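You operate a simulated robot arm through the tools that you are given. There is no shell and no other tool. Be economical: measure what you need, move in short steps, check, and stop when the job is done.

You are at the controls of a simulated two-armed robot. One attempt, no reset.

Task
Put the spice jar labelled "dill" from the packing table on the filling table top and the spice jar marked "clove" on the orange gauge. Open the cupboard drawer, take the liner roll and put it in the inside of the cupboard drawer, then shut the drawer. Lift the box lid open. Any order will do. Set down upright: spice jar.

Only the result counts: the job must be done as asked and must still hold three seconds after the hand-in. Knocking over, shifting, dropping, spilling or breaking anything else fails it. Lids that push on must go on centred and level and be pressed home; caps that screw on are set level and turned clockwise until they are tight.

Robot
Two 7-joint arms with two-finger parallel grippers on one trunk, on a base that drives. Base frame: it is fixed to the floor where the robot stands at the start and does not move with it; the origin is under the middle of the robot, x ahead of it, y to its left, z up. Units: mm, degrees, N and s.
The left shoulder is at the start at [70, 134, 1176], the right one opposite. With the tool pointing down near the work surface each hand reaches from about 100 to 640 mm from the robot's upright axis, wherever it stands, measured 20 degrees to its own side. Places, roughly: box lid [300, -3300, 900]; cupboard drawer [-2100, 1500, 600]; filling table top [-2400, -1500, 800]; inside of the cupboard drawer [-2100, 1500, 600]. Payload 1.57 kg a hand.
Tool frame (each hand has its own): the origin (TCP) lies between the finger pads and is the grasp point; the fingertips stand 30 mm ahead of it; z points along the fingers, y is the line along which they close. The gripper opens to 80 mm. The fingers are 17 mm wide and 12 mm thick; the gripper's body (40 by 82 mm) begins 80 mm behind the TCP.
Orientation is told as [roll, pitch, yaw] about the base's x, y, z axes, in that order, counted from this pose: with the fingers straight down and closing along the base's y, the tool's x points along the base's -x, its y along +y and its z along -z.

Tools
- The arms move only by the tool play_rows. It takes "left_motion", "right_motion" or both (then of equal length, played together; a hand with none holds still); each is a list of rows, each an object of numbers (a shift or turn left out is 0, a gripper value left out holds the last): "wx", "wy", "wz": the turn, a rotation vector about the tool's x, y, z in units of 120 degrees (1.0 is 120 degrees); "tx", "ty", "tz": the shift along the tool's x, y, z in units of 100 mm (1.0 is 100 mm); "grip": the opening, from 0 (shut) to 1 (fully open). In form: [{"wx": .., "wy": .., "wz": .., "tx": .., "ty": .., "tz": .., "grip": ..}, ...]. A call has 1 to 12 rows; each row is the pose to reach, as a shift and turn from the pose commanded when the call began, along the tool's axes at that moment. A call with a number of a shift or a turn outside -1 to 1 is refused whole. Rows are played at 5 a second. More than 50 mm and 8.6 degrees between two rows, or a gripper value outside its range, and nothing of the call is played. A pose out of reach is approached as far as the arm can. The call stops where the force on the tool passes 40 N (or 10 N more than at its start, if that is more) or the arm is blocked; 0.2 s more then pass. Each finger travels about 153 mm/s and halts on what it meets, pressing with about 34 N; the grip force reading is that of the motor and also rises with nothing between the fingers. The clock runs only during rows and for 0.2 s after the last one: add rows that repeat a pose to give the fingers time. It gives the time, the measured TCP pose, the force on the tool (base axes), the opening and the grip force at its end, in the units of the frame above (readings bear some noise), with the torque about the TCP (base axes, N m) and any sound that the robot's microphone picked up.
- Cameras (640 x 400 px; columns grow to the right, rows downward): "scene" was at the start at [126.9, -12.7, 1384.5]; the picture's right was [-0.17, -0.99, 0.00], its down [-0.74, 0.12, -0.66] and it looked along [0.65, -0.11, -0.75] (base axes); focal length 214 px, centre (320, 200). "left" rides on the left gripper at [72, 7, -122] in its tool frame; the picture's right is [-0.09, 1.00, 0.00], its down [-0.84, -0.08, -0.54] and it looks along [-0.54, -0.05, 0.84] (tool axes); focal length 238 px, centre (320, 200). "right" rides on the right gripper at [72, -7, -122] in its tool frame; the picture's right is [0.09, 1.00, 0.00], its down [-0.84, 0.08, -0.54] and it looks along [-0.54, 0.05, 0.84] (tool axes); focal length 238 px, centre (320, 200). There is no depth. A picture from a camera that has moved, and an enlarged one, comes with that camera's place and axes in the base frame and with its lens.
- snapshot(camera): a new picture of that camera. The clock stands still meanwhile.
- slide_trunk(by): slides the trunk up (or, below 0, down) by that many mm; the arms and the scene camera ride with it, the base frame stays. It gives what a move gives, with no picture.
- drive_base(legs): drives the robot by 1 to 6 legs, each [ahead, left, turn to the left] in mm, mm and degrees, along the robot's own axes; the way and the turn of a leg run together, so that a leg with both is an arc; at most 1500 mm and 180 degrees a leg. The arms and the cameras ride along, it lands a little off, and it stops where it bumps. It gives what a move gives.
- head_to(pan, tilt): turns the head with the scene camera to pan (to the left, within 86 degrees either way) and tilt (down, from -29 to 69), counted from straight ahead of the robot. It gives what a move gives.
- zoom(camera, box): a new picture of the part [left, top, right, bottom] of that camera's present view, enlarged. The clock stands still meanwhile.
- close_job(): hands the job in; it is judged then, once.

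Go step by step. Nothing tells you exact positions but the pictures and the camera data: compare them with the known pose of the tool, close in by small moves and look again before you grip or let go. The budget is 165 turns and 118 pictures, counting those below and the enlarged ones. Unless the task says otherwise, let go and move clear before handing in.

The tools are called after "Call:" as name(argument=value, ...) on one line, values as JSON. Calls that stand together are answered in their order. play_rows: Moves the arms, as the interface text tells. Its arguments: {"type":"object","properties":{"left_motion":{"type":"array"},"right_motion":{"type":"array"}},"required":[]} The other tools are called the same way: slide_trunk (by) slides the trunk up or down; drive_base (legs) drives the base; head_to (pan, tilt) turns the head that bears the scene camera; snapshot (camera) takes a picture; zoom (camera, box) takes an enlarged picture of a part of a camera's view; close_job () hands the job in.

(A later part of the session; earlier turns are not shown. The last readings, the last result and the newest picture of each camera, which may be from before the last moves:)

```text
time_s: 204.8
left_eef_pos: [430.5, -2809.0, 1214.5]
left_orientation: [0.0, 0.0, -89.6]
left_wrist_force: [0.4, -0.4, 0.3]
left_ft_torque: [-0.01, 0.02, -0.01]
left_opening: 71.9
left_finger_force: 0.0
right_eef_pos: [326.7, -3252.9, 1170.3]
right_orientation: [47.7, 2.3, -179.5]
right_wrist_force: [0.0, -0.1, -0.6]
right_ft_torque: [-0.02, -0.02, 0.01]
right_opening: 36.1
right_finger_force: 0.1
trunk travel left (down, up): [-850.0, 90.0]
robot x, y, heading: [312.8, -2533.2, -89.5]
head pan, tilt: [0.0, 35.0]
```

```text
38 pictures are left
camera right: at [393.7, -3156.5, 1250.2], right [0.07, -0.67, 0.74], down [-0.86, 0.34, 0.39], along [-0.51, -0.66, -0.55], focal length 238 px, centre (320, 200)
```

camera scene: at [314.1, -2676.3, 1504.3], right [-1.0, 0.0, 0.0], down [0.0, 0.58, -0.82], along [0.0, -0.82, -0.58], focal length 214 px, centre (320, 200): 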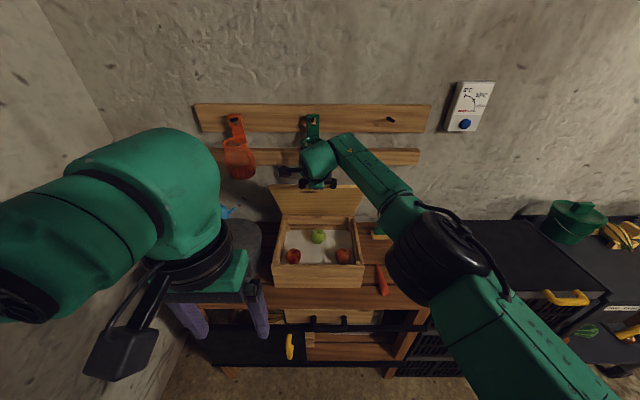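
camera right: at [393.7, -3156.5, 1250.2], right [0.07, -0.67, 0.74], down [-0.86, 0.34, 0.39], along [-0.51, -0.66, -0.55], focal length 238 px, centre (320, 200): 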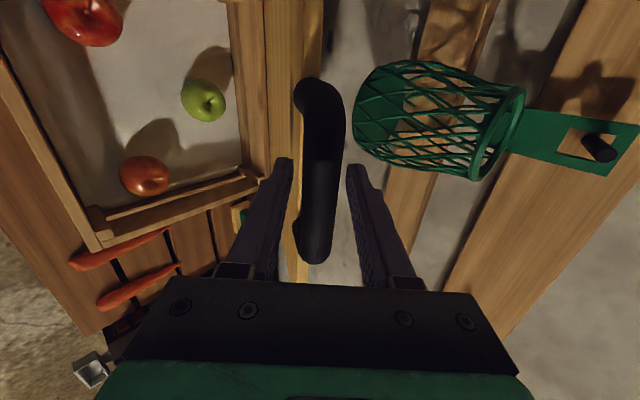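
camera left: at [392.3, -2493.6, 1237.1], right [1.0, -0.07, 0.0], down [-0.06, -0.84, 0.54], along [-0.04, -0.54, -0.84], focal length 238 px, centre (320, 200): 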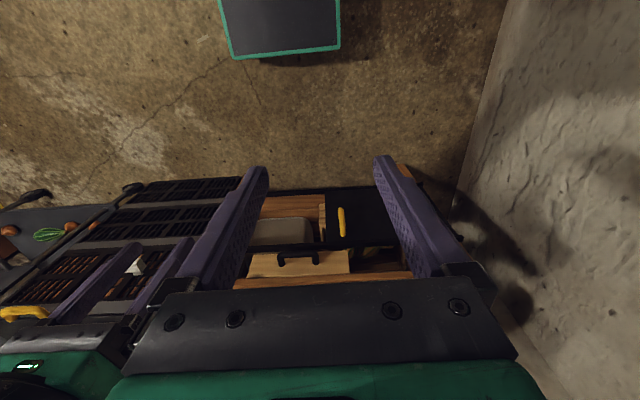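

The lid stays up by itself (zero force). A hanging basket behind limits how far I should go, so I'll open it a bit more, to about 70°, using small trunk and base steps with the fingers loosely round the bar.

Call:
slide_trunk(by=8)

Call:
drive_base(legs=[[16, 0, 0]])

Call:
slide_trunk(by=8)

Call:
drive_base(legs=[[16, 0, 0]])

Call:
slide_trunk(by=8)

Call:
drive_base(legs=[[16, 0, 0]])

Call:
snapshot(camera="right")

Call:
snapshot(camera="scene")

```text
time_s: 205.4
left_eef_pos: [430.3, -2807.6, 1223.0]
left_orientation: [-0.1, 0.1, -89.6]
left_wrist_force: [-0.5, 0.1, 0.5]
left_ft_torque: [-0.05, 0.0, -0.02]
left_opening: 71.9
left_finger_force: 0.1
right_eef_pos: [325.7, -3252.6, 1179.1]
right_orientation: [47.8, 2.3, -179.5]
right_wrist_force: [-0.1, 0.2, 0.7]
right_ft_torque: [-0.04, 0.01, -0.01]
right_opening: 35.9
right_finger_force: 0.1
trunk travel left (down, up): [-858.0, 82.0]
robot x, y, heading: [313.7, -2534.8, -89.8]
head pan, tilt: [0.0, 35.0]
```

```text
time_s: 206.2
left_eef_pos: [430.2, -2823.2, 1223.1]
left_orientation: [-0.1, -0.1, -89.5]
left_wrist_force: [-0.6, -0.2, 0.3]
left_ft_torque: [0.0, -0.02, -0.01]
left_opening: 72.1
left_finger_force: 0.0
right_eef_pos: [325.3, -3266.3, 1178.0]
right_orientation: [47.8, 2.3, -179.5]
right_wrist_force: [0.6, -0.3, -0.1]
right_ft_torque: [-0.01, 0.03, 0.0]
right_opening: 36.0
right_finger_force: 0.1
trunk travel left (down, up): [-858.0, 82.0]
robot x, y, heading: [314.4, -2551.8, -89.9]
head pan, tilt: [0.0, 35.0]
```

```text
time_s: 206.8
left_eef_pos: [429.7, -2822.8, 1230.8]
left_orientation: [0.1, 0.0, -89.6]
left_wrist_force: [0.2, -0.1, -0.3]
left_ft_torque: [-0.01, 0.01, 0.0]
left_opening: 71.8
left_finger_force: 0.0
right_eef_pos: [326.3, -3266.9, 1185.9]
right_orientation: [47.9, 2.3, -179.5]
right_wrist_force: [-0.4, 0.2, 0.2]
right_ft_torque: [0.01, -0.02, -0.01]
right_opening: 36.1
right_finger_force: 0.1
trunk travel left (down, up): [-866.0, 74.0]
robot x, y, heading: [310.2, -2551.7, -90.0]
head pan, tilt: [0.0, 35.0]
```

```text
time_s: 207.5
left_eef_pos: [431.1, -2839.0, 1232.1]
left_orientation: [-0.1, -0.1, -89.5]
left_wrist_force: [0.3, 0.0, 0.0]
left_ft_torque: [0.01, 0.02, 0.03]
left_opening: 71.9
left_finger_force: 0.1
right_eef_pos: [325.3, -3283.4, 1185.4]
right_orientation: [47.7, 2.2, -179.6]
right_wrist_force: [-1.7, 5.7, 5.0]
right_ft_torque: [0.18, 0.07, -0.12]
right_opening: 36.0
right_finger_force: 0.0
trunk travel left (down, up): [-866.0, 74.0]
robot x, y, heading: [311.2, -2566.2, -90.1]
head pan, tilt: [0.0, 35.0]
```

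```text
time_s: 208.1
left_eef_pos: [430.7, -2840.0, 1238.9]
left_orientation: [0.0, 0.0, -89.6]
left_wrist_force: [-0.2, -0.7, 0.1]
left_ft_torque: [0.0, -0.01, -0.04]
left_opening: 71.9
left_finger_force: 0.0
right_eef_pos: [326.0, -3284.3, 1192.6]
right_orientation: [47.6, 2.4, -179.6]
right_wrist_force: [0.5, -0.7, -0.5]
right_ft_torque: [-0.03, -0.01, -0.01]
right_opening: 37.2
right_finger_force: 0.5
trunk travel left (down, up): [-874.0, 66.0]
robot x, y, heading: [310.3, -2565.7, -89.9]
head pan, tilt: [0.0, 35.0]
```

```text
time_s: 208.9
left_eef_pos: [431.4, -2854.0, 1238.9]
left_orientation: [-0.1, -0.1, -89.7]
left_wrist_force: [0.6, -0.5, 0.1]
left_ft_torque: [0.01, 0.0, 0.01]
left_opening: 72.0
left_finger_force: 0.0
right_eef_pos: [325.5, -3297.6, 1195.4]
right_orientation: [47.6, 2.2, -179.6]
right_wrist_force: [-1.9, 5.6, 4.6]
right_ft_torque: [0.21, 0.09, -0.02]
right_opening: 35.9
right_finger_force: 0.0
trunk travel left (down, up): [-874.0, 66.0]
robot x, y, heading: [312.5, -2580.3, -89.9]
head pan, tilt: [0.0, 35.0]
```

```text
37 pictures are left
camera right: at [393.8, -3202.4, 1274.3], right [0.07, -0.67, 0.74], down [-0.85, 0.34, 0.39], along [-0.51, -0.66, -0.55], focal length 238 px, centre (320, 200)
```

right: 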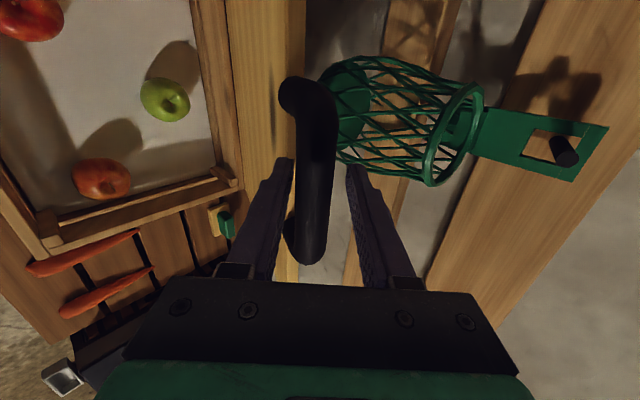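

```text
36 pictures are left
camera scene: at [312.3, -2718.1, 1528.9], right [-1.0, 0.0, 0.0], down [0.0, 0.57, -0.82], along [0.0, -0.82, -0.57], focal length 214 px, centre (320, 200)
```

scene: 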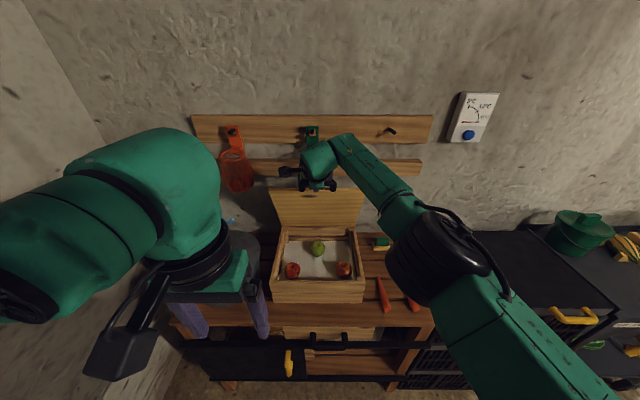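

Lid is at about 63° and the basket is still well behind. Two more steps.

Call:
slide_trunk(by=6)

Call:
drive_base(legs=[[18, 0, 0]])

Call:
slide_trunk(by=6)

Call:
drive_base(legs=[[20, 0, 0]])

Call:
snapshot(camera="right")

```text
time_s: 209.4
left_eef_pos: [430.6, -2856.1, 1244.6]
left_orientation: [0.0, 0.0, -89.6]
left_wrist_force: [0.5, -0.4, -0.4]
left_ft_torque: [-0.01, -0.01, 0.0]
left_opening: 72.4
left_finger_force: 0.1
right_eef_pos: [325.1, -3299.5, 1197.5]
right_orientation: [47.6, 2.2, -179.6]
right_wrist_force: [0.9, 0.3, -0.7]
right_ft_torque: [-0.05, -0.04, 0.0]
right_opening: 37.3
right_finger_force: 0.8
trunk travel left (down, up): [-880.0, 60.0]
robot x, y, heading: [307.7, -2584.1, -89.9]
head pan, tilt: [0.0, 35.0]
```

```text
time_s: 210.2
left_eef_pos: [431.8, -2870.4, 1245.3]
left_orientation: [-0.1, -0.1, -89.7]
left_wrist_force: [-0.9, -0.4, -0.6]
left_ft_torque: [0.03, -0.02, -0.02]
left_opening: 72.1
left_finger_force: 0.0
right_eef_pos: [326.4, -3313.6, 1202.0]
right_orientation: [47.8, 2.2, -179.5]
right_wrist_force: [-1.5, 5.3, 9.6]
right_ft_torque: [0.19, 0.09, -0.05]
right_opening: 33.6
right_finger_force: 0.0
trunk travel left (down, up): [-880.0, 60.0]
robot x, y, heading: [307.1, -2602.1, -89.4]
head pan, tilt: [0.0, 35.0]
```

```text
time_s: 210.8
left_eef_pos: [429.9, -2874.2, 1250.5]
left_orientation: [0.1, 0.0, -89.6]
left_wrist_force: [-0.2, -0.4, -1.2]
left_ft_torque: [-0.03, -0.01, 0.01]
left_opening: 72.2
left_finger_force: 0.1
right_eef_pos: [324.8, -3318.1, 1204.0]
right_orientation: [47.6, 2.2, -179.6]
right_wrist_force: [0.0, 0.4, -1.2]
right_ft_torque: [0.01, 0.03, 0.02]
right_opening: 36.8
right_finger_force: 0.4
trunk travel left (down, up): [-886.0, 54.0]
robot x, y, heading: [311.6, -2601.9, -89.6]
head pan, tilt: [0.0, 35.0]
```

```text
time_s: 211.5
left_eef_pos: [430.2, -2887.6, 1253.4]
left_orientation: [0.0, -0.4, -89.6]
left_wrist_force: [-0.4, 0.4, -0.6]
left_ft_torque: [0.02, 0.02, 0.05]
left_opening: 71.9
left_finger_force: 0.1
right_eef_pos: [325.9, -3331.8, 1208.3]
right_orientation: [47.8, 2.2, -179.7]
right_wrist_force: [-0.6, 6.4, 11.8]
right_ft_torque: [0.18, 0.1, -0.04]
right_opening: 32.4
right_finger_force: 0.0
trunk travel left (down, up): [-886.0, 54.0]
robot x, y, heading: [312.7, -2617.7, -89.7]
head pan, tilt: [0.0, 35.0]
```

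```text
35 pictures are left
camera right: at [393.6, -3236.4, 1288.6], right [0.07, -0.67, 0.74], down [-0.85, 0.34, 0.39], along [-0.51, -0.66, -0.55], focal length 238 px, centre (320, 200)
```

right: 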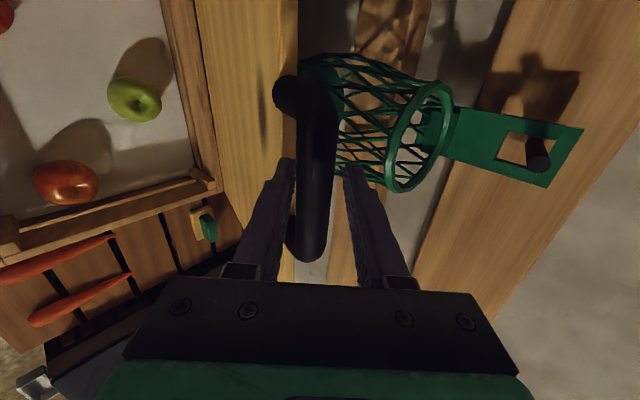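

The lid is at roughly 70° and clears the basket by only about 35 mm, so I stop there. I'll open the fingers and withdraw along the finger direction.

Call:
play_rows(right_motion=[{"grip": 0.55}, {"grip": 0.55}, {"tz": -0.2, "grip": 0.55}, {"tz": -0.4}, {"tz": -0.6}, {"tz": -0.8}, {"tz": -1.0}])

Call:
drive_base(legs=[[-250, 0, 0]])

Call:
snapshot(camera="scene")

```text
time_s: 213.1
left_eef_pos: [430.1, -2892.2, 1250.5]
left_orientation: [0.1, -0.2, -89.6]
left_wrist_force: [-0.2, 0.0, -0.3]
left_ft_torque: [-0.06, 0.0, 0.02]
left_opening: 72.3
left_finger_force: 0.0
right_eef_pos: [320.1, -3261.1, 1273.2]
right_orientation: [47.5, 2.1, -179.6]
right_wrist_force: [-0.5, 0.1, 0.1]
right_ft_torque: [0.0, 0.0, 0.01]
right_opening: 43.9
right_finger_force: 0.1
trunk travel left (down, up): [-886.0, 54.0]
robot x, y, heading: [311.4, -2620.3, -89.7]
head pan, tilt: [0.0, 35.0]
```

```text
time_s: 215.0
left_eef_pos: [428.6, -2645.5, 1248.8]
left_orientation: [0.0, 0.1, -89.6]
left_wrist_force: [0.4, -0.6, 0.5]
left_ft_torque: [0.03, 0.02, -0.02]
left_opening: 71.9
left_finger_force: 0.1
right_eef_pos: [319.7, -3014.3, 1271.6]
right_orientation: [47.4, 2.2, -179.7]
right_wrist_force: [-0.1, 0.2, 0.0]
right_ft_torque: [0.02, 0.0, 0.04]
right_opening: 43.9
right_finger_force: 0.0
trunk travel left (down, up): [-886.0, 54.0]
robot x, y, heading: [311.0, -2368.3, -89.5]
head pan, tilt: [0.0, 35.0]
```

```text
34 pictures are left
camera scene: at [310.9, -2510.6, 1540.4], right [-1.0, 0.0, 0.0], down [0.0, 0.58, -0.82], along [0.0, -0.82, -0.58], focal length 214 px, centre (320, 200)
```

scene: 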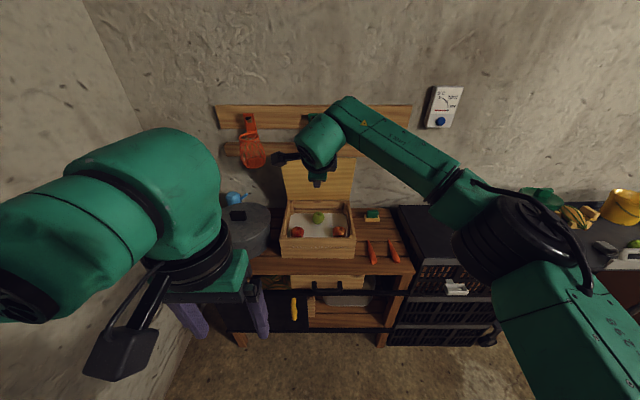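

The lid stands open by itself with the apples visible inside. I'll pull the right hand back, straighten it, lower the trunk again, and check the lid.

Call:
play_rows(right_motion=[{"ty": -0.11, "tz": -0.12, "wx": 0.056}, {"ty": -0.22, "tz": -0.24, "wx": 0.113}, {"ty": -0.33, "tz": -0.36, "wx": 0.17}, {"ty": -0.44, "tz": -0.48, "wx": 0.226}, {"ty": -0.55, "tz": -0.6, "wx": 0.282}, {"ty": -0.66, "tz": -0.7, "wx": 0.339}, {"ty": -0.74, "tz": -0.81, "wx": 0.395}])

Call:
play_rows(right_motion=[{"wz": -0.0625, "ty": -0.08}, {"wz": -0.125, "ty": -0.16}, {"wz": -0.1875, "ty": -0.24}, {"wz": -0.25, "ty": -0.32}, {"wz": -0.3125, "ty": -0.4}, {"wz": -0.375, "ty": -0.48}, {"wz": -0.4375, "ty": -0.56}, {"wz": -0.5, "ty": -0.64}, {"wz": -0.5625, "ty": -0.72}, {"wz": -0.625, "ty": -0.8}, {"wz": -0.6875, "ty": -0.88}, {"wz": -0.75, "ty": -0.96}])

Call:
slide_trunk(by=-136)

Call:
snapshot(camera="scene")

```text
time_s: 216.6
left_eef_pos: [430.5, -2641.6, 1251.0]
left_orientation: [-0.1, 0.0, -89.7]
left_wrist_force: [0.4, -0.1, 0.3]
left_ft_torque: [-0.02, 0.03, 0.02]
left_opening: 72.3
left_finger_force: 0.1
right_eef_pos: [320.5, -2902.2, 1271.6]
right_orientation: [0.0, 2.2, -179.6]
right_wrist_force: [0.0, 0.4, -1.0]
right_ft_torque: [0.02, 0.01, 0.02]
right_opening: 43.8
right_finger_force: 0.1
trunk travel left (down, up): [-886.0, 54.0]
robot x, y, heading: [311.8, -2368.6, -90.1]
head pan, tilt: [0.0, 35.0]
```

```text
time_s: 219.2
left_eef_pos: [429.3, -2642.9, 1251.0]
left_orientation: [0.0, 0.0, -89.7]
left_wrist_force: [0.6, 0.4, 0.6]
left_ft_torque: [0.02, 0.0, -0.02]
left_opening: 71.8
left_finger_force: 0.1
right_eef_pos: [317.3, -2804.9, 1272.3]
right_orientation: [2.2, 0.0, -89.5]
right_wrist_force: [0.8, -0.4, -0.2]
right_ft_torque: [0.01, 0.03, -0.01]
right_opening: 43.9
right_finger_force: 0.1
trunk travel left (down, up): [-886.0, 54.0]
robot x, y, heading: [310.6, -2369.4, -89.7]
head pan, tilt: [0.0, 35.0]
```

```text
time_s: 220.8
left_eef_pos: [430.6, -2642.7, 1113.9]
left_orientation: [0.1, 0.0, -89.6]
left_wrist_force: [1.1, 0.2, 0.1]
left_ft_torque: [-0.03, -0.01, -0.02]
left_opening: 71.8
left_finger_force: 0.0
right_eef_pos: [319.3, -2805.4, 1137.0]
right_orientation: [2.3, -0.2, -89.5]
right_wrist_force: [-0.2, -0.1, -0.3]
right_ft_torque: [0.01, 0.01, -0.02]
right_opening: 44.2
right_finger_force: 0.0
trunk travel left (down, up): [-750.0, 190.0]
robot x, y, heading: [310.1, -2368.8, -89.9]
head pan, tilt: [0.0, 35.0]
```

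```text
33 pictures are left
camera scene: at [310.8, -2506.7, 1404.8], right [-1.0, 0.0, 0.0], down [0.0, 0.57, -0.82], along [0.0, -0.82, -0.57], focal length 214 px, centre (320, 200)
```

scene: 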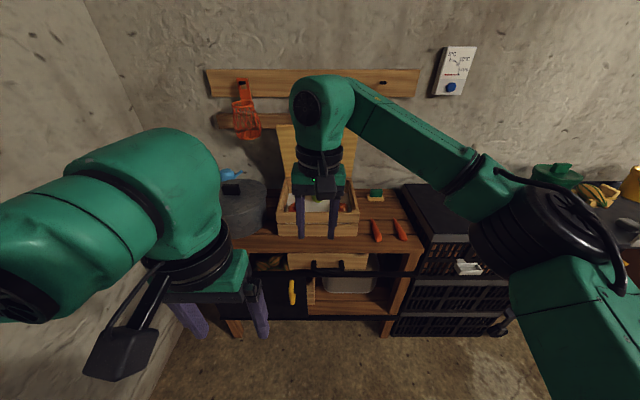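

Lid is standing open. Now to fetch the blue roll at about (440,196) on the packing table.

Call:
play_rows(right_motion=[{"ty": -0.3, "tx": 0.15}, {"ty": -0.6, "tx": 0.3}, {"ty": -1.0, "tx": 0.45}])

Call:
drive_base(legs=[[100, 0, 0], [-100, 0, 0], [0, -1010, 0], [0, 0, 180], [1450, 0, 0], [1020, 0, 0]])

Call:
drive_base(legs=[[0, 0, -90], [400, 0, 0]])

```text
time_s: 221.6
left_eef_pos: [426.8, -2642.9, 1114.4]
left_orientation: [0.1, 0.0, -89.6]
left_wrist_force: [-0.8, 0.5, 0.4]
left_ft_torque: [0.0, -0.03, 0.01]
left_opening: 71.9
left_finger_force: 0.1
right_eef_pos: [218.2, -2760.3, 1133.0]
right_orientation: [2.2, -0.2, -89.7]
right_wrist_force: [-0.1, 0.5, 0.1]
right_ft_torque: [-0.05, -0.02, -0.03]
right_opening: 43.8
right_finger_force: 0.1
trunk travel left (down, up): [-750.0, 190.0]
robot x, y, heading: [310.2, -2368.3, -89.6]
head pan, tilt: [0.0, 35.0]
```

```text
time_s: 247.4
left_eef_pos: [-1044.0, 349.2, 1115.0]
left_orientation: [0.0, 0.0, 96.0]
left_wrist_force: [0.1, 1.0, 0.4]
left_ft_torque: [0.0, 0.0, -0.04]
left_opening: 72.0
left_finger_force: 0.1
right_eef_pos: [-846.5, 486.0, 1132.7]
right_orientation: [2.2, -0.3, 96.0]
right_wrist_force: [0.1, -0.1, 1.3]
right_ft_torque: [-0.01, -0.03, 0.02]
right_opening: 44.1
right_finger_force: 0.0
trunk travel left (down, up): [-750.0, 190.0]
robot x, y, heading: [-899.1, 87.7, 95.7]
head pan, tilt: [0.0, 35.0]
```

```text
time_s: 253.7
left_eef_pos: [-243.2, 283.2, 1114.9]
left_orientation: [0.0, 0.0, 6.8]
left_wrist_force: [0.0, 0.0, 0.1]
left_ft_torque: [0.0, -0.03, -0.01]
left_opening: 72.0
left_finger_force: 0.1
right_eef_pos: [-103.1, 89.1, 1133.2]
right_orientation: [2.1, -0.2, 6.7]
right_wrist_force: [0.6, 1.0, -1.0]
right_ft_torque: [-0.01, -0.01, -0.01]
right_opening: 44.0
right_finger_force: 0.1
trunk travel left (down, up): [-750.0, 190.0]
robot x, y, heading: [-499.1, 135.9, 6.6]
head pan, tilt: [0.0, 35.0]
```

Call:
drive_base(legs=[[0, 0, -6.6], [495, -25, 0]])

Call:
head_to(pan=0, tilt=55)

Call:
snapshot(camera="scene")

Call:
snapshot(camera="left")

```text
time_s: 257.2
left_eef_pos: [271.8, 227.4, 1115.7]
left_orientation: [0.0, -0.2, 0.2]
left_wrist_force: [0.4, 0.1, 0.1]
left_ft_torque: [-0.02, 0.03, 0.01]
left_opening: 72.1
left_finger_force: 0.0
right_eef_pos: [388.5, 17.9, 1133.9]
right_orientation: [2.2, -0.3, 0.1]
right_wrist_force: [0.3, 0.5, -0.8]
right_ft_torque: [0.02, 0.02, 0.03]
right_opening: 44.1
right_finger_force: 0.0
trunk travel left (down, up): [-750.0, 190.0]
robot x, y, heading: [-0.9, 107.2, -0.2]
head pan, tilt: [0.0, 35.0]
```

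```text
time_s: 258.0
left_eef_pos: [272.6, 228.3, 1114.5]
left_orientation: [0.0, 0.0, 0.2]
left_wrist_force: [-0.3, 0.5, -1.0]
left_ft_torque: [-0.03, -0.01, 0.0]
left_opening: 72.1
left_finger_force: 0.0
right_eef_pos: [389.7, 17.6, 1133.1]
right_orientation: [2.2, -0.1, 0.2]
right_wrist_force: [1.2, 0.3, -0.4]
right_ft_torque: [0.02, -0.01, 0.01]
right_opening: 43.9
right_finger_force: 0.1
trunk travel left (down, up): [-750.0, 190.0]
robot x, y, heading: [-5.2, 107.8, -0.2]
head pan, tilt: [0.0, 55.0]
```

```text
32 pictures are left
camera scene: at [119.8, 109.7, 1376.6], right [0.0, -1.0, 0.0], down [-0.82, 0.0, -0.57], along [0.57, 0.0, -0.82], focal length 214 px, centre (320, 200)
```

scene: 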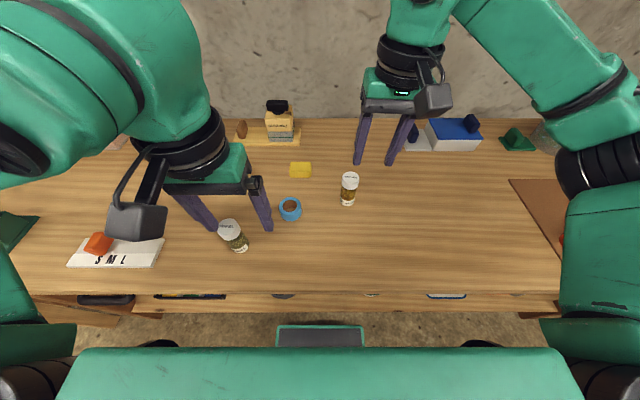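

```text
31 pictures are left
camera left: at [199.7, 233.6, 1236.9], right [0.09, 1.0, 0.0], down [0.84, -0.07, 0.54], along [0.54, -0.05, -0.84], focal length 238 px, centre (320, 200)
```

left: 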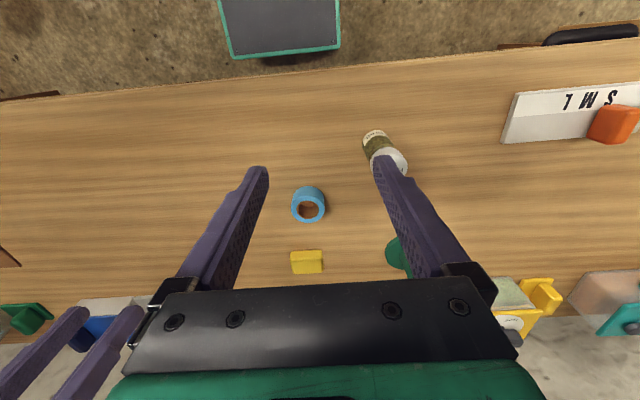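

The roll is at (445,193), about 65 mm across. I'm moving the left hand over it, fully open.

Call:
play_rows(left_motion=[{"tx": -0.4, "ty": -0.1, "grip": 1}, {"tx": -0.8, "ty": -0.25, "grip": 1}, {"tx": -1.0, "ty": -0.35, "tz": 0.2, "grip": 1}])

Call:
play_rows(left_motion=[{"tx": -0.35, "tz": 0.25}, {"tx": -0.73, "tz": 0.5}, {"tx": -0.73, "tz": 0.9}, {"tx": -0.73, "tz": 0.9}])

Call:
snapshot(camera="left")

```text
time_s: 258.8
left_eef_pos: [373.2, 194.5, 1095.5]
left_orientation: [0.0, 0.1, 0.3]
left_wrist_force: [-0.7, 0.7, -0.1]
left_ft_torque: [-0.06, 0.01, 0.01]
left_opening: 79.8
left_finger_force: 0.1
right_eef_pos: [388.3, 17.8, 1133.2]
right_orientation: [2.3, -0.2, 0.1]
right_wrist_force: [-0.3, 0.9, 0.3]
right_ft_torque: [0.04, -0.01, -0.01]
right_opening: 43.7
right_finger_force: 0.0
trunk travel left (down, up): [-750.0, 190.0]
robot x, y, heading: [-2.3, 108.7, 0.1]
head pan, tilt: [0.0, 55.0]
```

```text
time_s: 259.8
left_eef_pos: [444.2, 192.1, 1006.7]
left_orientation: [0.0, 0.0, 0.3]
left_wrist_force: [0.4, -0.1, -0.5]
left_ft_torque: [-0.02, 0.0, 0.03]
left_opening: 80.2
left_finger_force: 0.0
right_eef_pos: [388.8, 16.7, 1132.0]
right_orientation: [2.2, -0.2, 0.1]
right_wrist_force: [0.2, -0.1, 0.1]
right_ft_torque: [0.02, -0.02, -0.02]
right_opening: 43.9
right_finger_force: 0.1
trunk travel left (down, up): [-750.0, 190.0]
robot x, y, heading: [-4.4, 115.2, -0.1]
head pan, tilt: [0.0, 55.0]
```

```text
30 pictures are left
camera left: at [371.2, 198.8, 1128.2], right [0.09, 1.0, 0.0], down [0.84, -0.08, 0.54], along [0.54, -0.05, -0.84], focal length 238 px, centre (320, 200)
```

left: 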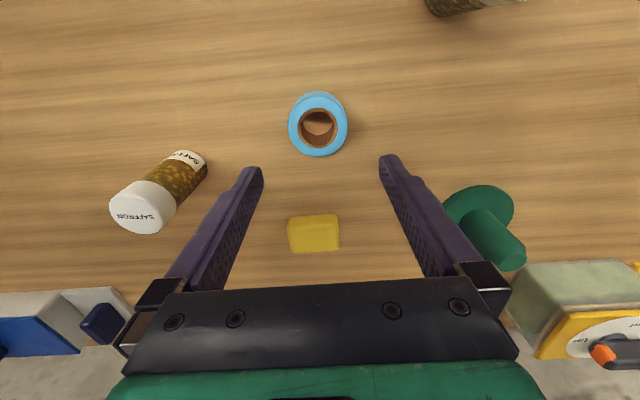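

Roll centre refined to (439,191). Descending around it.

Call:
play_rows(left_motion=[{"tx": 0.05, "ty": -0.01, "tz": 0.35}, {"tx": 0.05, "ty": -0.01, "tz": 0.7}, {"tx": 0.05, "ty": -0.01, "tz": 0.85}, {"tx": 0.05, "ty": -0.01, "tz": 0.85}])

Call:
snapshot(camera="left")

```text
time_s: 260.8
left_eef_pos: [437.2, 191.4, 920.3]
left_orientation: [0.0, 0.0, 0.3]
left_wrist_force: [-0.3, -0.1, 0.6]
left_ft_torque: [0.02, 0.01, 0.0]
left_opening: 80.0
left_finger_force: 0.0
right_eef_pos: [388.3, 17.4, 1133.2]
right_orientation: [2.2, -0.2, 0.2]
right_wrist_force: [-0.1, 0.4, 0.1]
right_ft_torque: [0.0, 0.01, 0.0]
right_opening: 44.0
right_finger_force: 0.1
trunk travel left (down, up): [-750.0, 190.0]
robot x, y, heading: [-3.6, 109.6, -0.0]
head pan, tilt: [0.0, 55.0]
```

```text
29 pictures are left
camera left: at [365.3, 197.7, 1042.8], right [0.09, 1.0, 0.0], down [0.84, -0.07, 0.54], along [0.54, -0.05, -0.84], focal length 238 px, centre (320, 200)
```

left: 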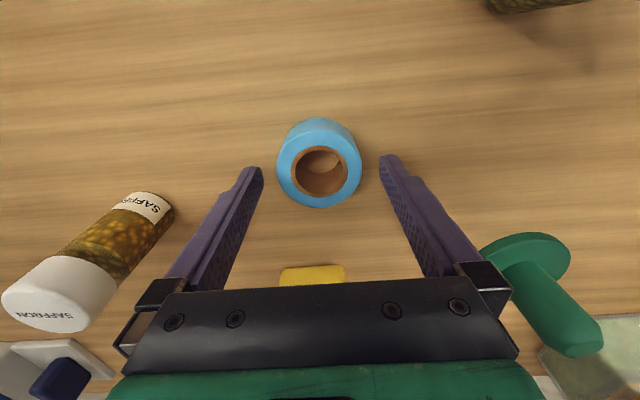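

Call:
play_rows(left_motion=[{"tx": -0.05, "ty": -0.01, "tz": 0.1}, {"tx": -0.05, "ty": -0.01, "tz": 0.22}, {"tx": -0.05, "ty": -0.01, "tz": 0.34}, {"tx": -0.05, "ty": -0.01, "tz": 0.34}])

Call:
play_rows(left_motion=[{"grip": 0.8}, {"grip": 0.6}, {"grip": 0.6}, {"grip": 0.6}, {"grip": 0.6}])

Call:
snapshot(camera="left")

```text
time_s: 261.8
left_eef_pos: [443.1, 191.5, 889.9]
left_orientation: [-0.1, -0.7, 0.2]
left_wrist_force: [5.5, 3.1, 29.5]
left_ft_torque: [1.11, 0.08, -0.37]
left_opening: 80.0
left_finger_force: 0.0
right_eef_pos: [385.5, 16.7, 1134.7]
right_orientation: [2.2, -0.2, 0.1]
right_wrist_force: [-0.5, -0.3, -0.4]
right_ft_torque: [0.02, 0.02, 0.0]
right_opening: 43.9
right_finger_force: 0.0
trunk travel left (down, up): [-750.0, 190.0]
robot x, y, heading: [-1.4, 108.6, 0.1]
head pan, tilt: [0.0, 55.0]
```

```text
time_s: 262.4
left_eef_pos: [443.8, 192.9, 890.1]
left_orientation: [-0.1, -0.6, 0.4]
left_wrist_force: [-4.8, 1.5, 15.4]
left_ft_torque: [0.45, 0.15, 0.08]
left_opening: 59.5
left_finger_force: 5.8
right_eef_pos: [385.9, 17.7, 1134.7]
right_orientation: [2.2, -0.3, 0.1]
right_wrist_force: [0.4, 0.3, -0.1]
right_ft_torque: [0.02, 0.03, 0.0]
right_opening: 44.3
right_finger_force: 0.1
trunk travel left (down, up): [-750.0, 190.0]
robot x, y, heading: [-3.7, 108.6, 0.1]
head pan, tilt: [0.0, 55.0]
stopped in row 2 (left hand): the force on the tool passed its limit (the readings are from after the stop); the commanded pose is now the measured one
```

```text
28 pictures are left
camera left: at [369.8, 197.8, 1011.8], right [0.09, 1.0, 0.0], down [0.83, -0.07, 0.55], along [0.55, -0.05, -0.83], focal length 238 px, centre (320, 200)
```

left: 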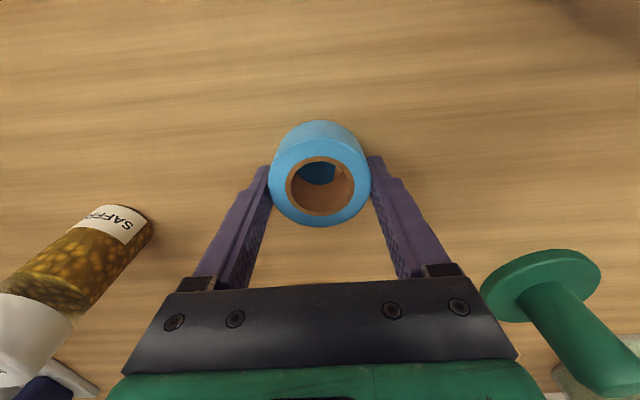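

Fingertips touched the table at TCP 890. I'll raise 4 mm, close fully on the roll (~59 mm), and lift.

Call:
play_rows(left_motion=[{"tz": -0.04}, {"tz": -0.04, "grip": 0.5}, {"tz": -0.04, "grip": 0.5}, {"tz": -0.04, "grip": 0.5}])

Call:
play_rows(left_motion=[{"tz": -0.1}, {"tz": -0.4}, {"tz": -0.8}, {"tz": -1.0}])

Call:
play_rows(left_motion=[{"tz": -0.4}, {"tz": -0.8}, {"tz": -0.8, "tx": 0.4}, {"tz": -0.8, "tx": 0.8}])

Call:
snapshot(camera="left")

```text
time_s: 263.4
left_eef_pos: [445.3, 191.4, 891.6]
left_orientation: [0.0, -0.3, 0.4]
left_wrist_force: [0.0, 0.1, -0.2]
left_ft_torque: [0.01, -0.01, 0.02]
left_opening: 58.8
left_finger_force: 34.1
right_eef_pos: [388.1, 16.0, 1132.8]
right_orientation: [2.2, -0.3, 0.1]
right_wrist_force: [-0.1, -0.9, 0.0]
right_ft_torque: [0.04, 0.0, -0.02]
right_opening: 43.9
right_finger_force: 0.2
trunk travel left (down, up): [-750.0, 190.0]
robot x, y, heading: [-1.0, 105.6, -0.1]
head pan, tilt: [0.0, 55.0]
```

```text
time_s: 264.4
left_eef_pos: [446.3, 193.3, 993.8]
left_orientation: [0.0, -0.3, 0.4]
left_wrist_force: [-0.2, 0.5, -0.8]
left_ft_torque: [-0.02, -0.02, -0.02]
left_opening: 58.5
left_finger_force: 34.0
right_eef_pos: [388.0, 17.5, 1133.9]
right_orientation: [2.2, -0.2, 0.1]
right_wrist_force: [0.2, -0.3, -0.1]
right_ft_torque: [-0.04, -0.01, 0.01]
right_opening: 43.9
right_finger_force: 0.0
trunk travel left (down, up): [-750.0, 190.0]
robot x, y, heading: [-1.6, 111.4, -0.1]
head pan, tilt: [0.0, 55.0]
```

```text
time_s: 265.4
left_eef_pos: [362.9, 192.5, 1072.1]
left_orientation: [-0.2, -0.5, 0.2]
left_wrist_force: [-0.2, 0.7, -1.0]
left_ft_torque: [0.01, -0.01, -0.01]
left_opening: 58.6
left_finger_force: 34.2
right_eef_pos: [388.3, 16.4, 1132.9]
right_orientation: [2.2, -0.2, 0.1]
right_wrist_force: [-0.3, -0.3, -0.7]
right_ft_torque: [-0.01, 0.01, 0.0]
right_opening: 44.2
right_finger_force: 0.1
trunk travel left (down, up): [-750.0, 190.0]
robot x, y, heading: [-2.0, 109.2, 0.1]
head pan, tilt: [0.0, 55.0]
```

```text
27 pictures are left
camera left: at [291.0, 198.4, 1193.5], right [0.09, 1.0, 0.0], down [0.83, -0.07, 0.55], along [0.55, -0.05, -0.84], focal length 238 px, centre (320, 200)
```

left: 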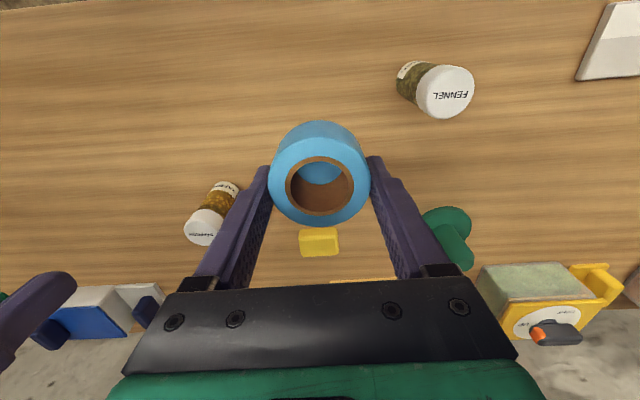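

Roll held securely (58.6 mm). Driving back to the cupboard in stages.

Call:
drive_base(legs=[[-900, 0, 0], [0, -440, 0], [0, 0, 180]])

```text
time_s: 279.7
left_eef_pos: [-1256.3, -424.0, 1072.0]
left_orientation: [0.0, -0.3, -179.5]
left_wrist_force: [0.5, 0.4, -0.8]
left_ft_torque: [0.02, -0.03, 0.01]
left_opening: 58.5
left_finger_force: 34.0
right_eef_pos: [-1280.1, -250.2, 1132.6]
right_orientation: [2.2, -0.2, -179.7]
right_wrist_force: [-1.3, 0.4, -0.9]
right_ft_torque: [0.0, 0.01, 0.02]
right_opening: 43.8
right_finger_force: 0.0
trunk travel left (down, up): [-750.0, 190.0]
robot x, y, heading: [-889.5, -343.1, -179.9]
head pan, tilt: [0.0, 55.0]
```

Call:
drive_base(legs=[[1450, 0, 0], [560, 0, 0], [0, 0, -90]])

```text
time_s: 293.7
left_eef_pos: [-2984.2, 77.4, 1071.4]
left_orientation: [-0.1, -0.3, 88.0]
left_wrist_force: [-0.7, 0.9, -0.3]
left_ft_torque: [0.0, 0.0, -0.01]
left_opening: 58.6
left_finger_force: 34.1
right_eef_pos: [-2808.9, 93.1, 1132.5]
right_orientation: [2.2, -0.2, 87.8]
right_wrist_force: [0.5, 0.5, 0.5]
right_ft_torque: [-0.02, -0.01, 0.01]
right_opening: 44.0
right_finger_force: 0.1
trunk travel left (down, up): [-750.0, 190.0]
robot x, y, heading: [-2917.7, -293.8, 87.7]
head pan, tilt: [0.0, 55.0]
```

Call:
drive_base(legs=[[0, 0, 2.3], [1450, 0, 0], [295, 0, 0], [0, 0, -90]])

Call:
snapshot(camera="scene")

```text
time_s: 306.7
left_eef_pos: [-2541.0, 1517.1, 1071.4]
left_orientation: [-0.1, -0.4, -0.9]
left_wrist_force: [-0.8, 0.6, -0.4]
left_ft_torque: [-0.04, 0.02, 0.01]
left_opening: 58.3
left_finger_force: 34.2
right_eef_pos: [-2521.7, 1343.7, 1134.4]
right_orientation: [2.2, -0.3, -1.3]
right_wrist_force: [0.6, 0.5, 0.4]
right_ft_torque: [0.01, 0.02, -0.01]
right_opening: 44.1
right_finger_force: 0.0
trunk travel left (down, up): [-750.0, 190.0]
robot x, y, heading: [-2910.5, 1443.3, -1.6]
head pan, tilt: [0.0, 55.0]
```

```text
26 pictures are left
camera scene: at [-2788.5, 1441.7, 1376.5], right [-0.02, -1.0, 0.0], down [-0.82, 0.02, -0.57], along [0.57, -0.01, -0.82], focal length 214 px, centre (320, 200)
```

scene: 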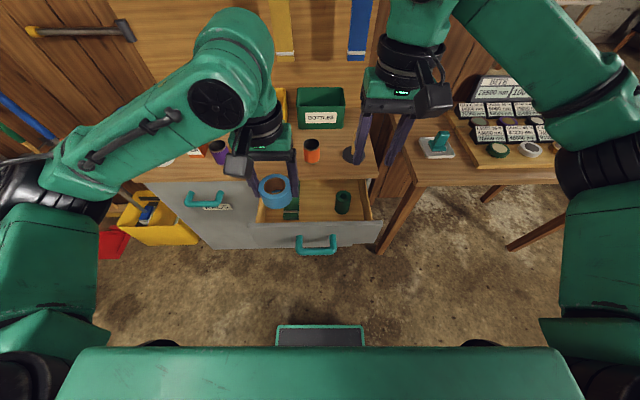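

The drawer is still open. The free spot is between the green cloth and the green roll, around (-2310,1440). I'll square up, move closer, move the right hand aside and lower the trunk.

Call:
play_rows(right_motion=[{"ty": -0.3, "tx": 0.15}, {"ty": -0.6, "tx": 0.3}, {"ty": -0.9, "tx": 0.5}])

Call:
drive_base(legs=[[0, 0, 1.5], [95, 0, 0]])

Call:
play_rows(left_motion=[{"ty": -0.25, "tx": -0.3}, {"ty": -0.5, "tx": -0.6}, {"ty": -0.75, "tx": -1.0}])

Call:
slide_trunk(by=-180)

Call:
snapshot(camera="left")

Call:
snapshot(camera="scene")

```text
time_s: 307.5
left_eef_pos: [-2542.3, 1516.9, 1071.8]
left_orientation: [-0.1, -0.4, -1.0]
left_wrist_force: [-0.9, 0.1, -0.4]
left_ft_torque: [0.01, 0.01, 0.0]
left_opening: 58.4
left_finger_force: 34.1
right_eef_pos: [-2575.0, 1252.0, 1129.1]
right_orientation: [2.3, -0.2, -1.2]
right_wrist_force: [0.1, 0.3, 0.4]
right_ft_torque: [0.0, -0.02, -0.02]
right_opening: 44.3
right_finger_force: 0.0
trunk travel left (down, up): [-750.0, 190.0]
robot x, y, heading: [-2905.3, 1446.1, -1.5]
head pan, tilt: [0.0, 55.0]
```

```text
time_s: 309.0
left_eef_pos: [-2448.3, 1527.8, 1070.4]
left_orientation: [0.0, -0.4, 0.3]
left_wrist_force: [0.5, 0.3, 0.4]
left_ft_torque: [-0.05, 0.01, 0.02]
left_opening: 57.8
left_finger_force: 34.5
right_eef_pos: [-2475.0, 1261.9, 1129.9]
right_orientation: [2.2, -0.3, 0.3]
right_wrist_force: [-0.1, 0.8, -1.0]
right_ft_torque: [-0.01, -0.01, 0.02]
right_opening: 44.0
right_finger_force: 0.1
trunk travel left (down, up): [-750.0, 190.0]
robot x, y, heading: [-2815.9, 1444.4, -0.0]
head pan, tilt: [0.0, 55.0]
```

```text
time_s: 309.8
left_eef_pos: [-2345.9, 1453.5, 1070.5]
left_orientation: [0.0, -0.2, 0.5]
left_wrist_force: [0.3, 0.6, -0.6]
left_ft_torque: [0.04, 0.01, 0.01]
left_opening: 58.4
left_finger_force: 33.5
right_eef_pos: [-2471.9, 1260.1, 1129.0]
right_orientation: [2.3, -0.1, 0.3]
right_wrist_force: [0.8, 0.1, -0.2]
right_ft_torque: [-0.03, 0.02, 0.01]
right_opening: 44.1
right_finger_force: 0.1
trunk travel left (down, up): [-750.0, 190.0]
robot x, y, heading: [-2817.8, 1442.5, 0.1]
head pan, tilt: [0.0, 55.0]
```

```text
time_s: 311.8
left_eef_pos: [-2347.2, 1455.1, 891.4]
left_orientation: [-0.1, -0.3, 0.6]
left_wrist_force: [1.0, 0.0, -0.5]
left_ft_torque: [-0.01, 0.0, -0.02]
left_opening: 58.3
left_finger_force: 34.4
right_eef_pos: [-2473.1, 1262.1, 948.5]
right_orientation: [2.2, -0.2, 0.3]
right_wrist_force: [-0.4, 0.0, -0.2]
right_ft_torque: [0.0, -0.01, 0.0]
right_opening: 43.9
right_finger_force: 0.1
trunk travel left (down, up): [-570.0, 370.0]
robot x, y, heading: [-2816.7, 1442.6, 0.2]
head pan, tilt: [0.0, 55.0]
```

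```text
25 pictures are left
camera left: at [-2419.8, 1460.3, 1012.9], right [0.08, 1.0, 0.0], down [0.83, -0.07, 0.55], along [0.54, -0.05, -0.84], focal length 238 px, centre (320, 200)
```

left: 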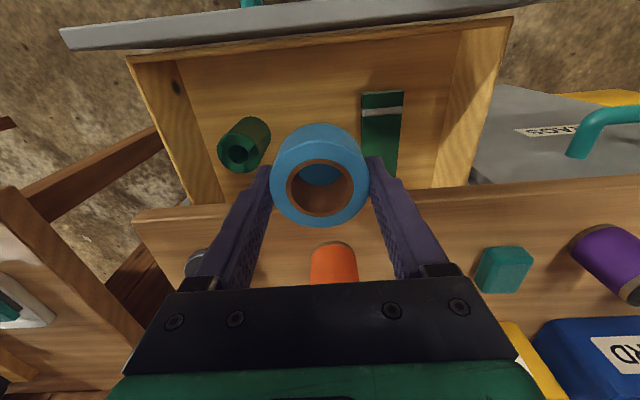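

```text
24 pictures are left
camera scene: at [-2693.9, 1444.9, 1196.6], right [0.0, -1.0, 0.0], down [-0.82, 0.0, -0.57], along [0.57, 0.0, -0.82], focal length 214 px, centre (320, 200)
```

scene: 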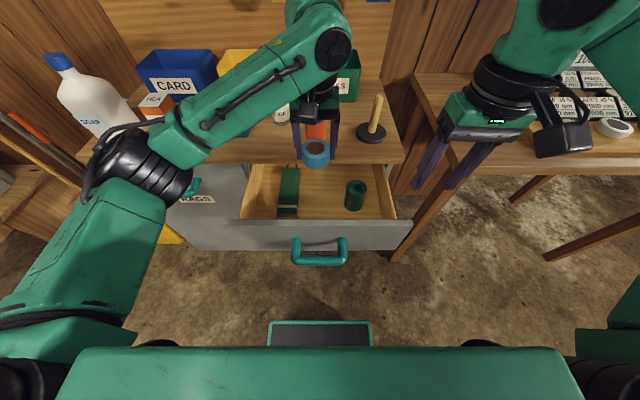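

The gap centre is about y=1430 and x≈-2337, between the counter edge (-2255) and the drawer front (-2432). I'll move the right hand further back, centre the roll, and lower with the trunk.

Call:
play_rows(right_motion=[{"tx": 0.3}, {"tx": 0.6}, {"tx": 1.0}])

Call:
play_rows(left_motion=[{"tx": -0.05, "ty": -0.12}, {"tx": -0.1, "ty": -0.25}, {"tx": -0.1, "ty": -0.25}])

Call:
slide_trunk(by=-110)

Call:
snapshot(camera="left")

Call:
snapshot(camera="scene")

```text
time_s: 312.6
left_eef_pos: [-2348.3, 1453.1, 891.6]
left_orientation: [0.0, -0.4, 0.5]
left_wrist_force: [-0.7, 0.2, 0.2]
left_ft_torque: [-0.01, -0.02, 0.0]
left_opening: 58.3
left_finger_force: 33.8
right_eef_pos: [-2576.4, 1259.4, 948.3]
right_orientation: [2.3, -0.1, 0.2]
right_wrist_force: [-0.8, -0.6, 0.4]
right_ft_torque: [-0.03, -0.01, -0.03]
right_opening: 44.0
right_finger_force: 0.0
trunk travel left (down, up): [-570.0, 370.0]
robot x, y, heading: [-2814.4, 1443.6, -0.1]
head pan, tilt: [0.0, 55.0]
```

```text
time_s: 313.4
left_eef_pos: [-2336.0, 1430.2, 890.3]
left_orientation: [-0.1, -0.3, 0.4]
left_wrist_force: [0.1, -0.1, -0.8]
left_ft_torque: [-0.01, 0.01, -0.01]
left_opening: 58.1
left_finger_force: 34.1
right_eef_pos: [-2573.8, 1259.9, 947.6]
right_orientation: [2.2, -0.2, 0.3]
right_wrist_force: [-0.7, -0.2, -0.5]
right_ft_torque: [0.02, 0.01, -0.04]
right_opening: 44.2
right_finger_force: 0.2
trunk travel left (down, up): [-570.0, 370.0]
robot x, y, heading: [-2815.1, 1441.1, 0.3]
head pan, tilt: [0.0, 55.0]
```

```text
time_s: 314.8
left_eef_pos: [-2337.2, 1430.3, 782.4]
left_orientation: [0.0, -0.3, 0.5]
left_wrist_force: [0.1, -0.4, -0.5]
left_ft_torque: [-0.01, -0.01, 0.0]
left_opening: 58.1
left_finger_force: 33.6
right_eef_pos: [-2573.6, 1259.0, 837.9]
right_orientation: [2.2, -0.3, 0.3]
right_wrist_force: [-0.8, 0.0, 0.4]
right_ft_torque: [-0.04, 0.0, 0.02]
right_opening: 44.0
right_finger_force: 0.0
trunk travel left (down, up): [-460.0, 480.0]
robot x, y, heading: [-2814.7, 1445.1, -0.0]
head pan, tilt: [0.0, 55.0]
```

```text
23 pictures are left
camera left: at [-2409.8, 1436.0, 903.3], right [0.08, 1.0, 0.0], down [0.83, -0.07, 0.55], along [0.54, -0.05, -0.84], focal length 238 px, centre (320, 200)
```

left: 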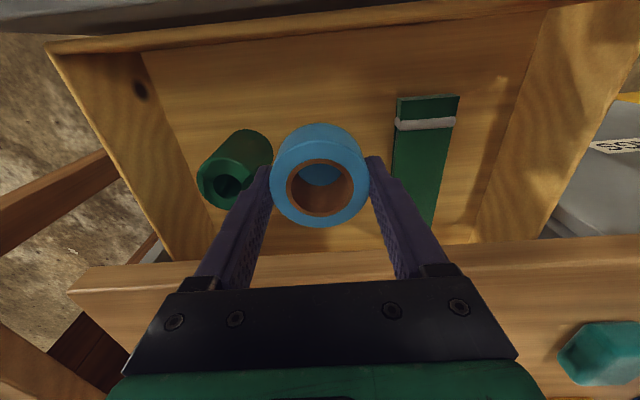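

```text
22 pictures are left
camera scene: at [-2693.9, 1444.9, 1086.6], right [0.0, -1.0, 0.0], down [-0.82, 0.0, -0.57], along [0.57, 0.0, -0.82], focal length 214 px, centre (320, 200)
```

scene: 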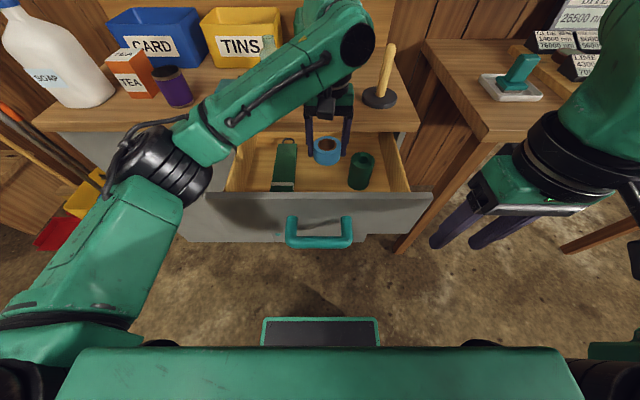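

The drawer front's top edge is higher than I thought (~728), so I'll shift forward to x≈-2309 to keep the hand camera clear of it, then lower further.

Call:
play_rows(left_motion=[{"tx": -0.14, "ty": 0.03}, {"tx": -0.28, "ty": 0.05}, {"tx": -0.28, "ty": 0.05}])

Call:
slide_trunk(by=-90)

Call:
snapshot(camera="left")

Call:
snapshot(camera="scene")

```text
time_s: 315.6
left_eef_pos: [-2308.4, 1434.8, 781.4]
left_orientation: [0.0, -0.4, 0.6]
left_wrist_force: [0.4, -0.9, -0.3]
left_ft_torque: [-0.01, 0.02, -0.02]
left_opening: 58.2
left_finger_force: 33.7
right_eef_pos: [-2574.1, 1260.2, 837.5]
right_orientation: [2.2, -0.2, 0.2]
right_wrist_force: [0.6, -0.1, 0.3]
right_ft_torque: [0.0, 0.02, 0.01]
right_opening: 44.0
right_finger_force: 0.0
trunk travel left (down, up): [-460.0, 480.0]
robot x, y, heading: [-2819.5, 1442.3, 0.1]
head pan, tilt: [0.0, 55.0]
```

```text
time_s: 316.9
left_eef_pos: [-2309.3, 1434.9, 691.3]
left_orientation: [0.0, -0.3, 0.5]
left_wrist_force: [-0.7, 0.0, -0.9]
left_ft_torque: [-0.01, -0.01, -0.03]
left_opening: 58.3
left_finger_force: 34.1
right_eef_pos: [-2574.7, 1260.0, 748.2]
right_orientation: [2.2, -0.1, 0.3]
right_wrist_force: [0.3, -0.3, 0.9]
right_ft_torque: [-0.03, -0.01, -0.02]
right_opening: 43.9
right_finger_force: 0.1
trunk travel left (down, up): [-370.0, 570.0]
robot x, y, heading: [-2816.8, 1442.3, 0.2]
head pan, tilt: [0.0, 55.0]
```

```text
21 pictures are left
camera left: at [-2381.9, 1440.7, 813.5], right [0.08, 1.0, 0.0], down [0.83, -0.07, 0.55], along [0.54, -0.05, -0.84], focal length 238 px, centre (320, 200)
```

left: 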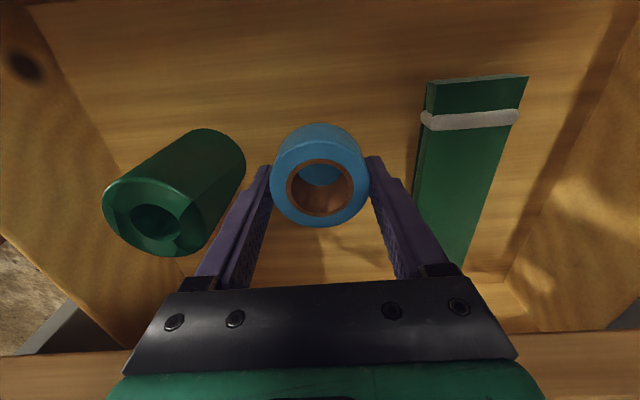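

```text
20 pictures are left
camera scene: at [-2694.0, 1444.9, 996.6], right [0.0, -1.0, 0.0], down [-0.82, 0.0, -0.57], along [0.57, 0.0, -0.82], focal length 214 px, centre (320, 200)
```

scene: 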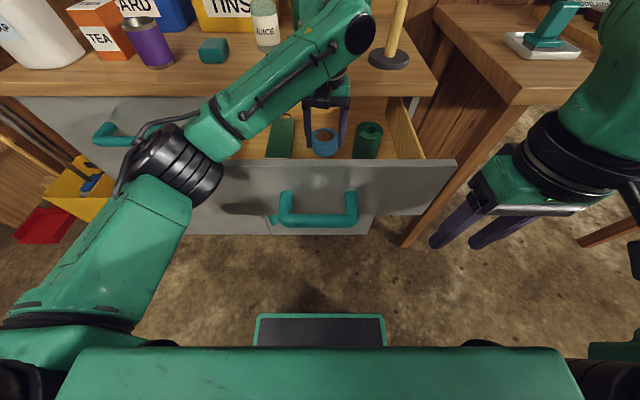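

The left elbow is getting close to the drawer's left end. I'll keep the hand where it is but raise the trunk 150 mm while extending the arm down, which lifts the elbow.

Call:
slide_trunk(by=80)

Call:
play_rows(left_motion=[{"tz": 0.25}, {"tz": 0.5}, {"tz": 0.75}, {"tz": 0.8}])

Call:
slide_trunk(by=80)

Call:
play_rows(left_motion=[{"tz": 0.25}, {"tz": 0.5}, {"tz": 0.75}, {"tz": 0.8}])

Call:
snapshot(camera="scene")

```text
time_s: 318.1
left_eef_pos: [-2307.6, 1434.8, 771.3]
left_orientation: [0.0, -0.3, 0.6]
left_wrist_force: [0.3, -0.5, -0.9]
left_ft_torque: [0.0, 0.02, 0.0]
left_opening: 58.0
left_finger_force: 34.0
right_eef_pos: [-2572.4, 1261.3, 827.4]
right_orientation: [2.1, -0.1, 0.3]
right_wrist_force: [0.4, 1.0, 0.8]
right_ft_torque: [0.05, -0.02, 0.0]
right_opening: 43.9
right_finger_force: 0.0
trunk travel left (down, up): [-450.0, 490.0]
robot x, y, heading: [-2814.1, 1445.5, 0.2]
head pan, tilt: [0.0, 55.0]
```

```text
time_s: 319.1
left_eef_pos: [-2309.2, 1433.2, 692.4]
left_orientation: [0.0, -0.2, 0.5]
left_wrist_force: [0.5, 0.5, -0.1]
left_ft_torque: [0.03, 0.02, -0.05]
left_opening: 58.2
left_finger_force: 34.2
right_eef_pos: [-2573.7, 1258.2, 827.3]
right_orientation: [2.2, -0.1, 0.3]
right_wrist_force: [0.4, 0.7, 0.0]
right_ft_torque: [-0.01, 0.02, 0.01]
right_opening: 43.5
right_finger_force: 0.0
trunk travel left (down, up): [-450.0, 490.0]
robot x, y, heading: [-2817.8, 1441.0, 0.4]
head pan, tilt: [0.0, 55.0]
```

```text
time_s: 320.2
left_eef_pos: [-2308.5, 1434.6, 772.2]
left_orientation: [0.0, -0.3, 0.5]
left_wrist_force: [-0.8, 0.0, 0.1]
left_ft_torque: [0.01, -0.03, -0.01]
left_opening: 58.0
left_finger_force: 34.6
right_eef_pos: [-2574.1, 1259.0, 907.1]
right_orientation: [2.2, 0.0, 0.4]
right_wrist_force: [0.0, 0.4, 0.4]
right_ft_torque: [-0.04, 0.0, 0.01]
right_opening: 44.3
right_finger_force: 0.1
trunk travel left (down, up): [-530.0, 410.0]
robot x, y, heading: [-2819.2, 1444.6, -0.2]
head pan, tilt: [0.0, 55.0]
```

```text
time_s: 321.2
left_eef_pos: [-2309.4, 1433.5, 693.1]
left_orientation: [-0.1, -0.3, 0.6]
left_wrist_force: [-0.3, 0.6, -1.4]
left_ft_torque: [0.03, -0.02, 0.0]
left_opening: 58.3
left_finger_force: 34.0
right_eef_pos: [-2573.8, 1259.5, 907.2]
right_orientation: [2.3, -0.2, 0.3]
right_wrist_force: [-0.8, 1.0, -0.1]
right_ft_torque: [0.01, -0.02, -0.01]
right_opening: 43.8
right_finger_force: 0.0
trunk travel left (down, up): [-530.0, 410.0]
robot x, y, heading: [-2817.6, 1445.4, 0.1]
head pan, tilt: [0.0, 55.0]
```

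```text
19 pictures are left
camera scene: at [-2693.8, 1444.8, 1156.5], right [0.0, -1.0, 0.0], down [-0.82, 0.0, -0.57], along [0.57, 0.0, -0.82], focal length 214 px, centre (320, 200)
```

scene: 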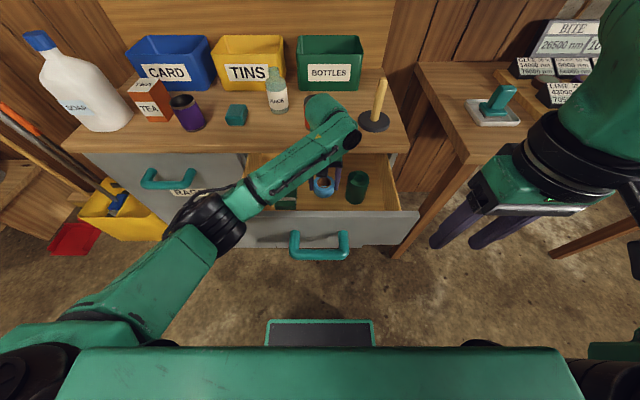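

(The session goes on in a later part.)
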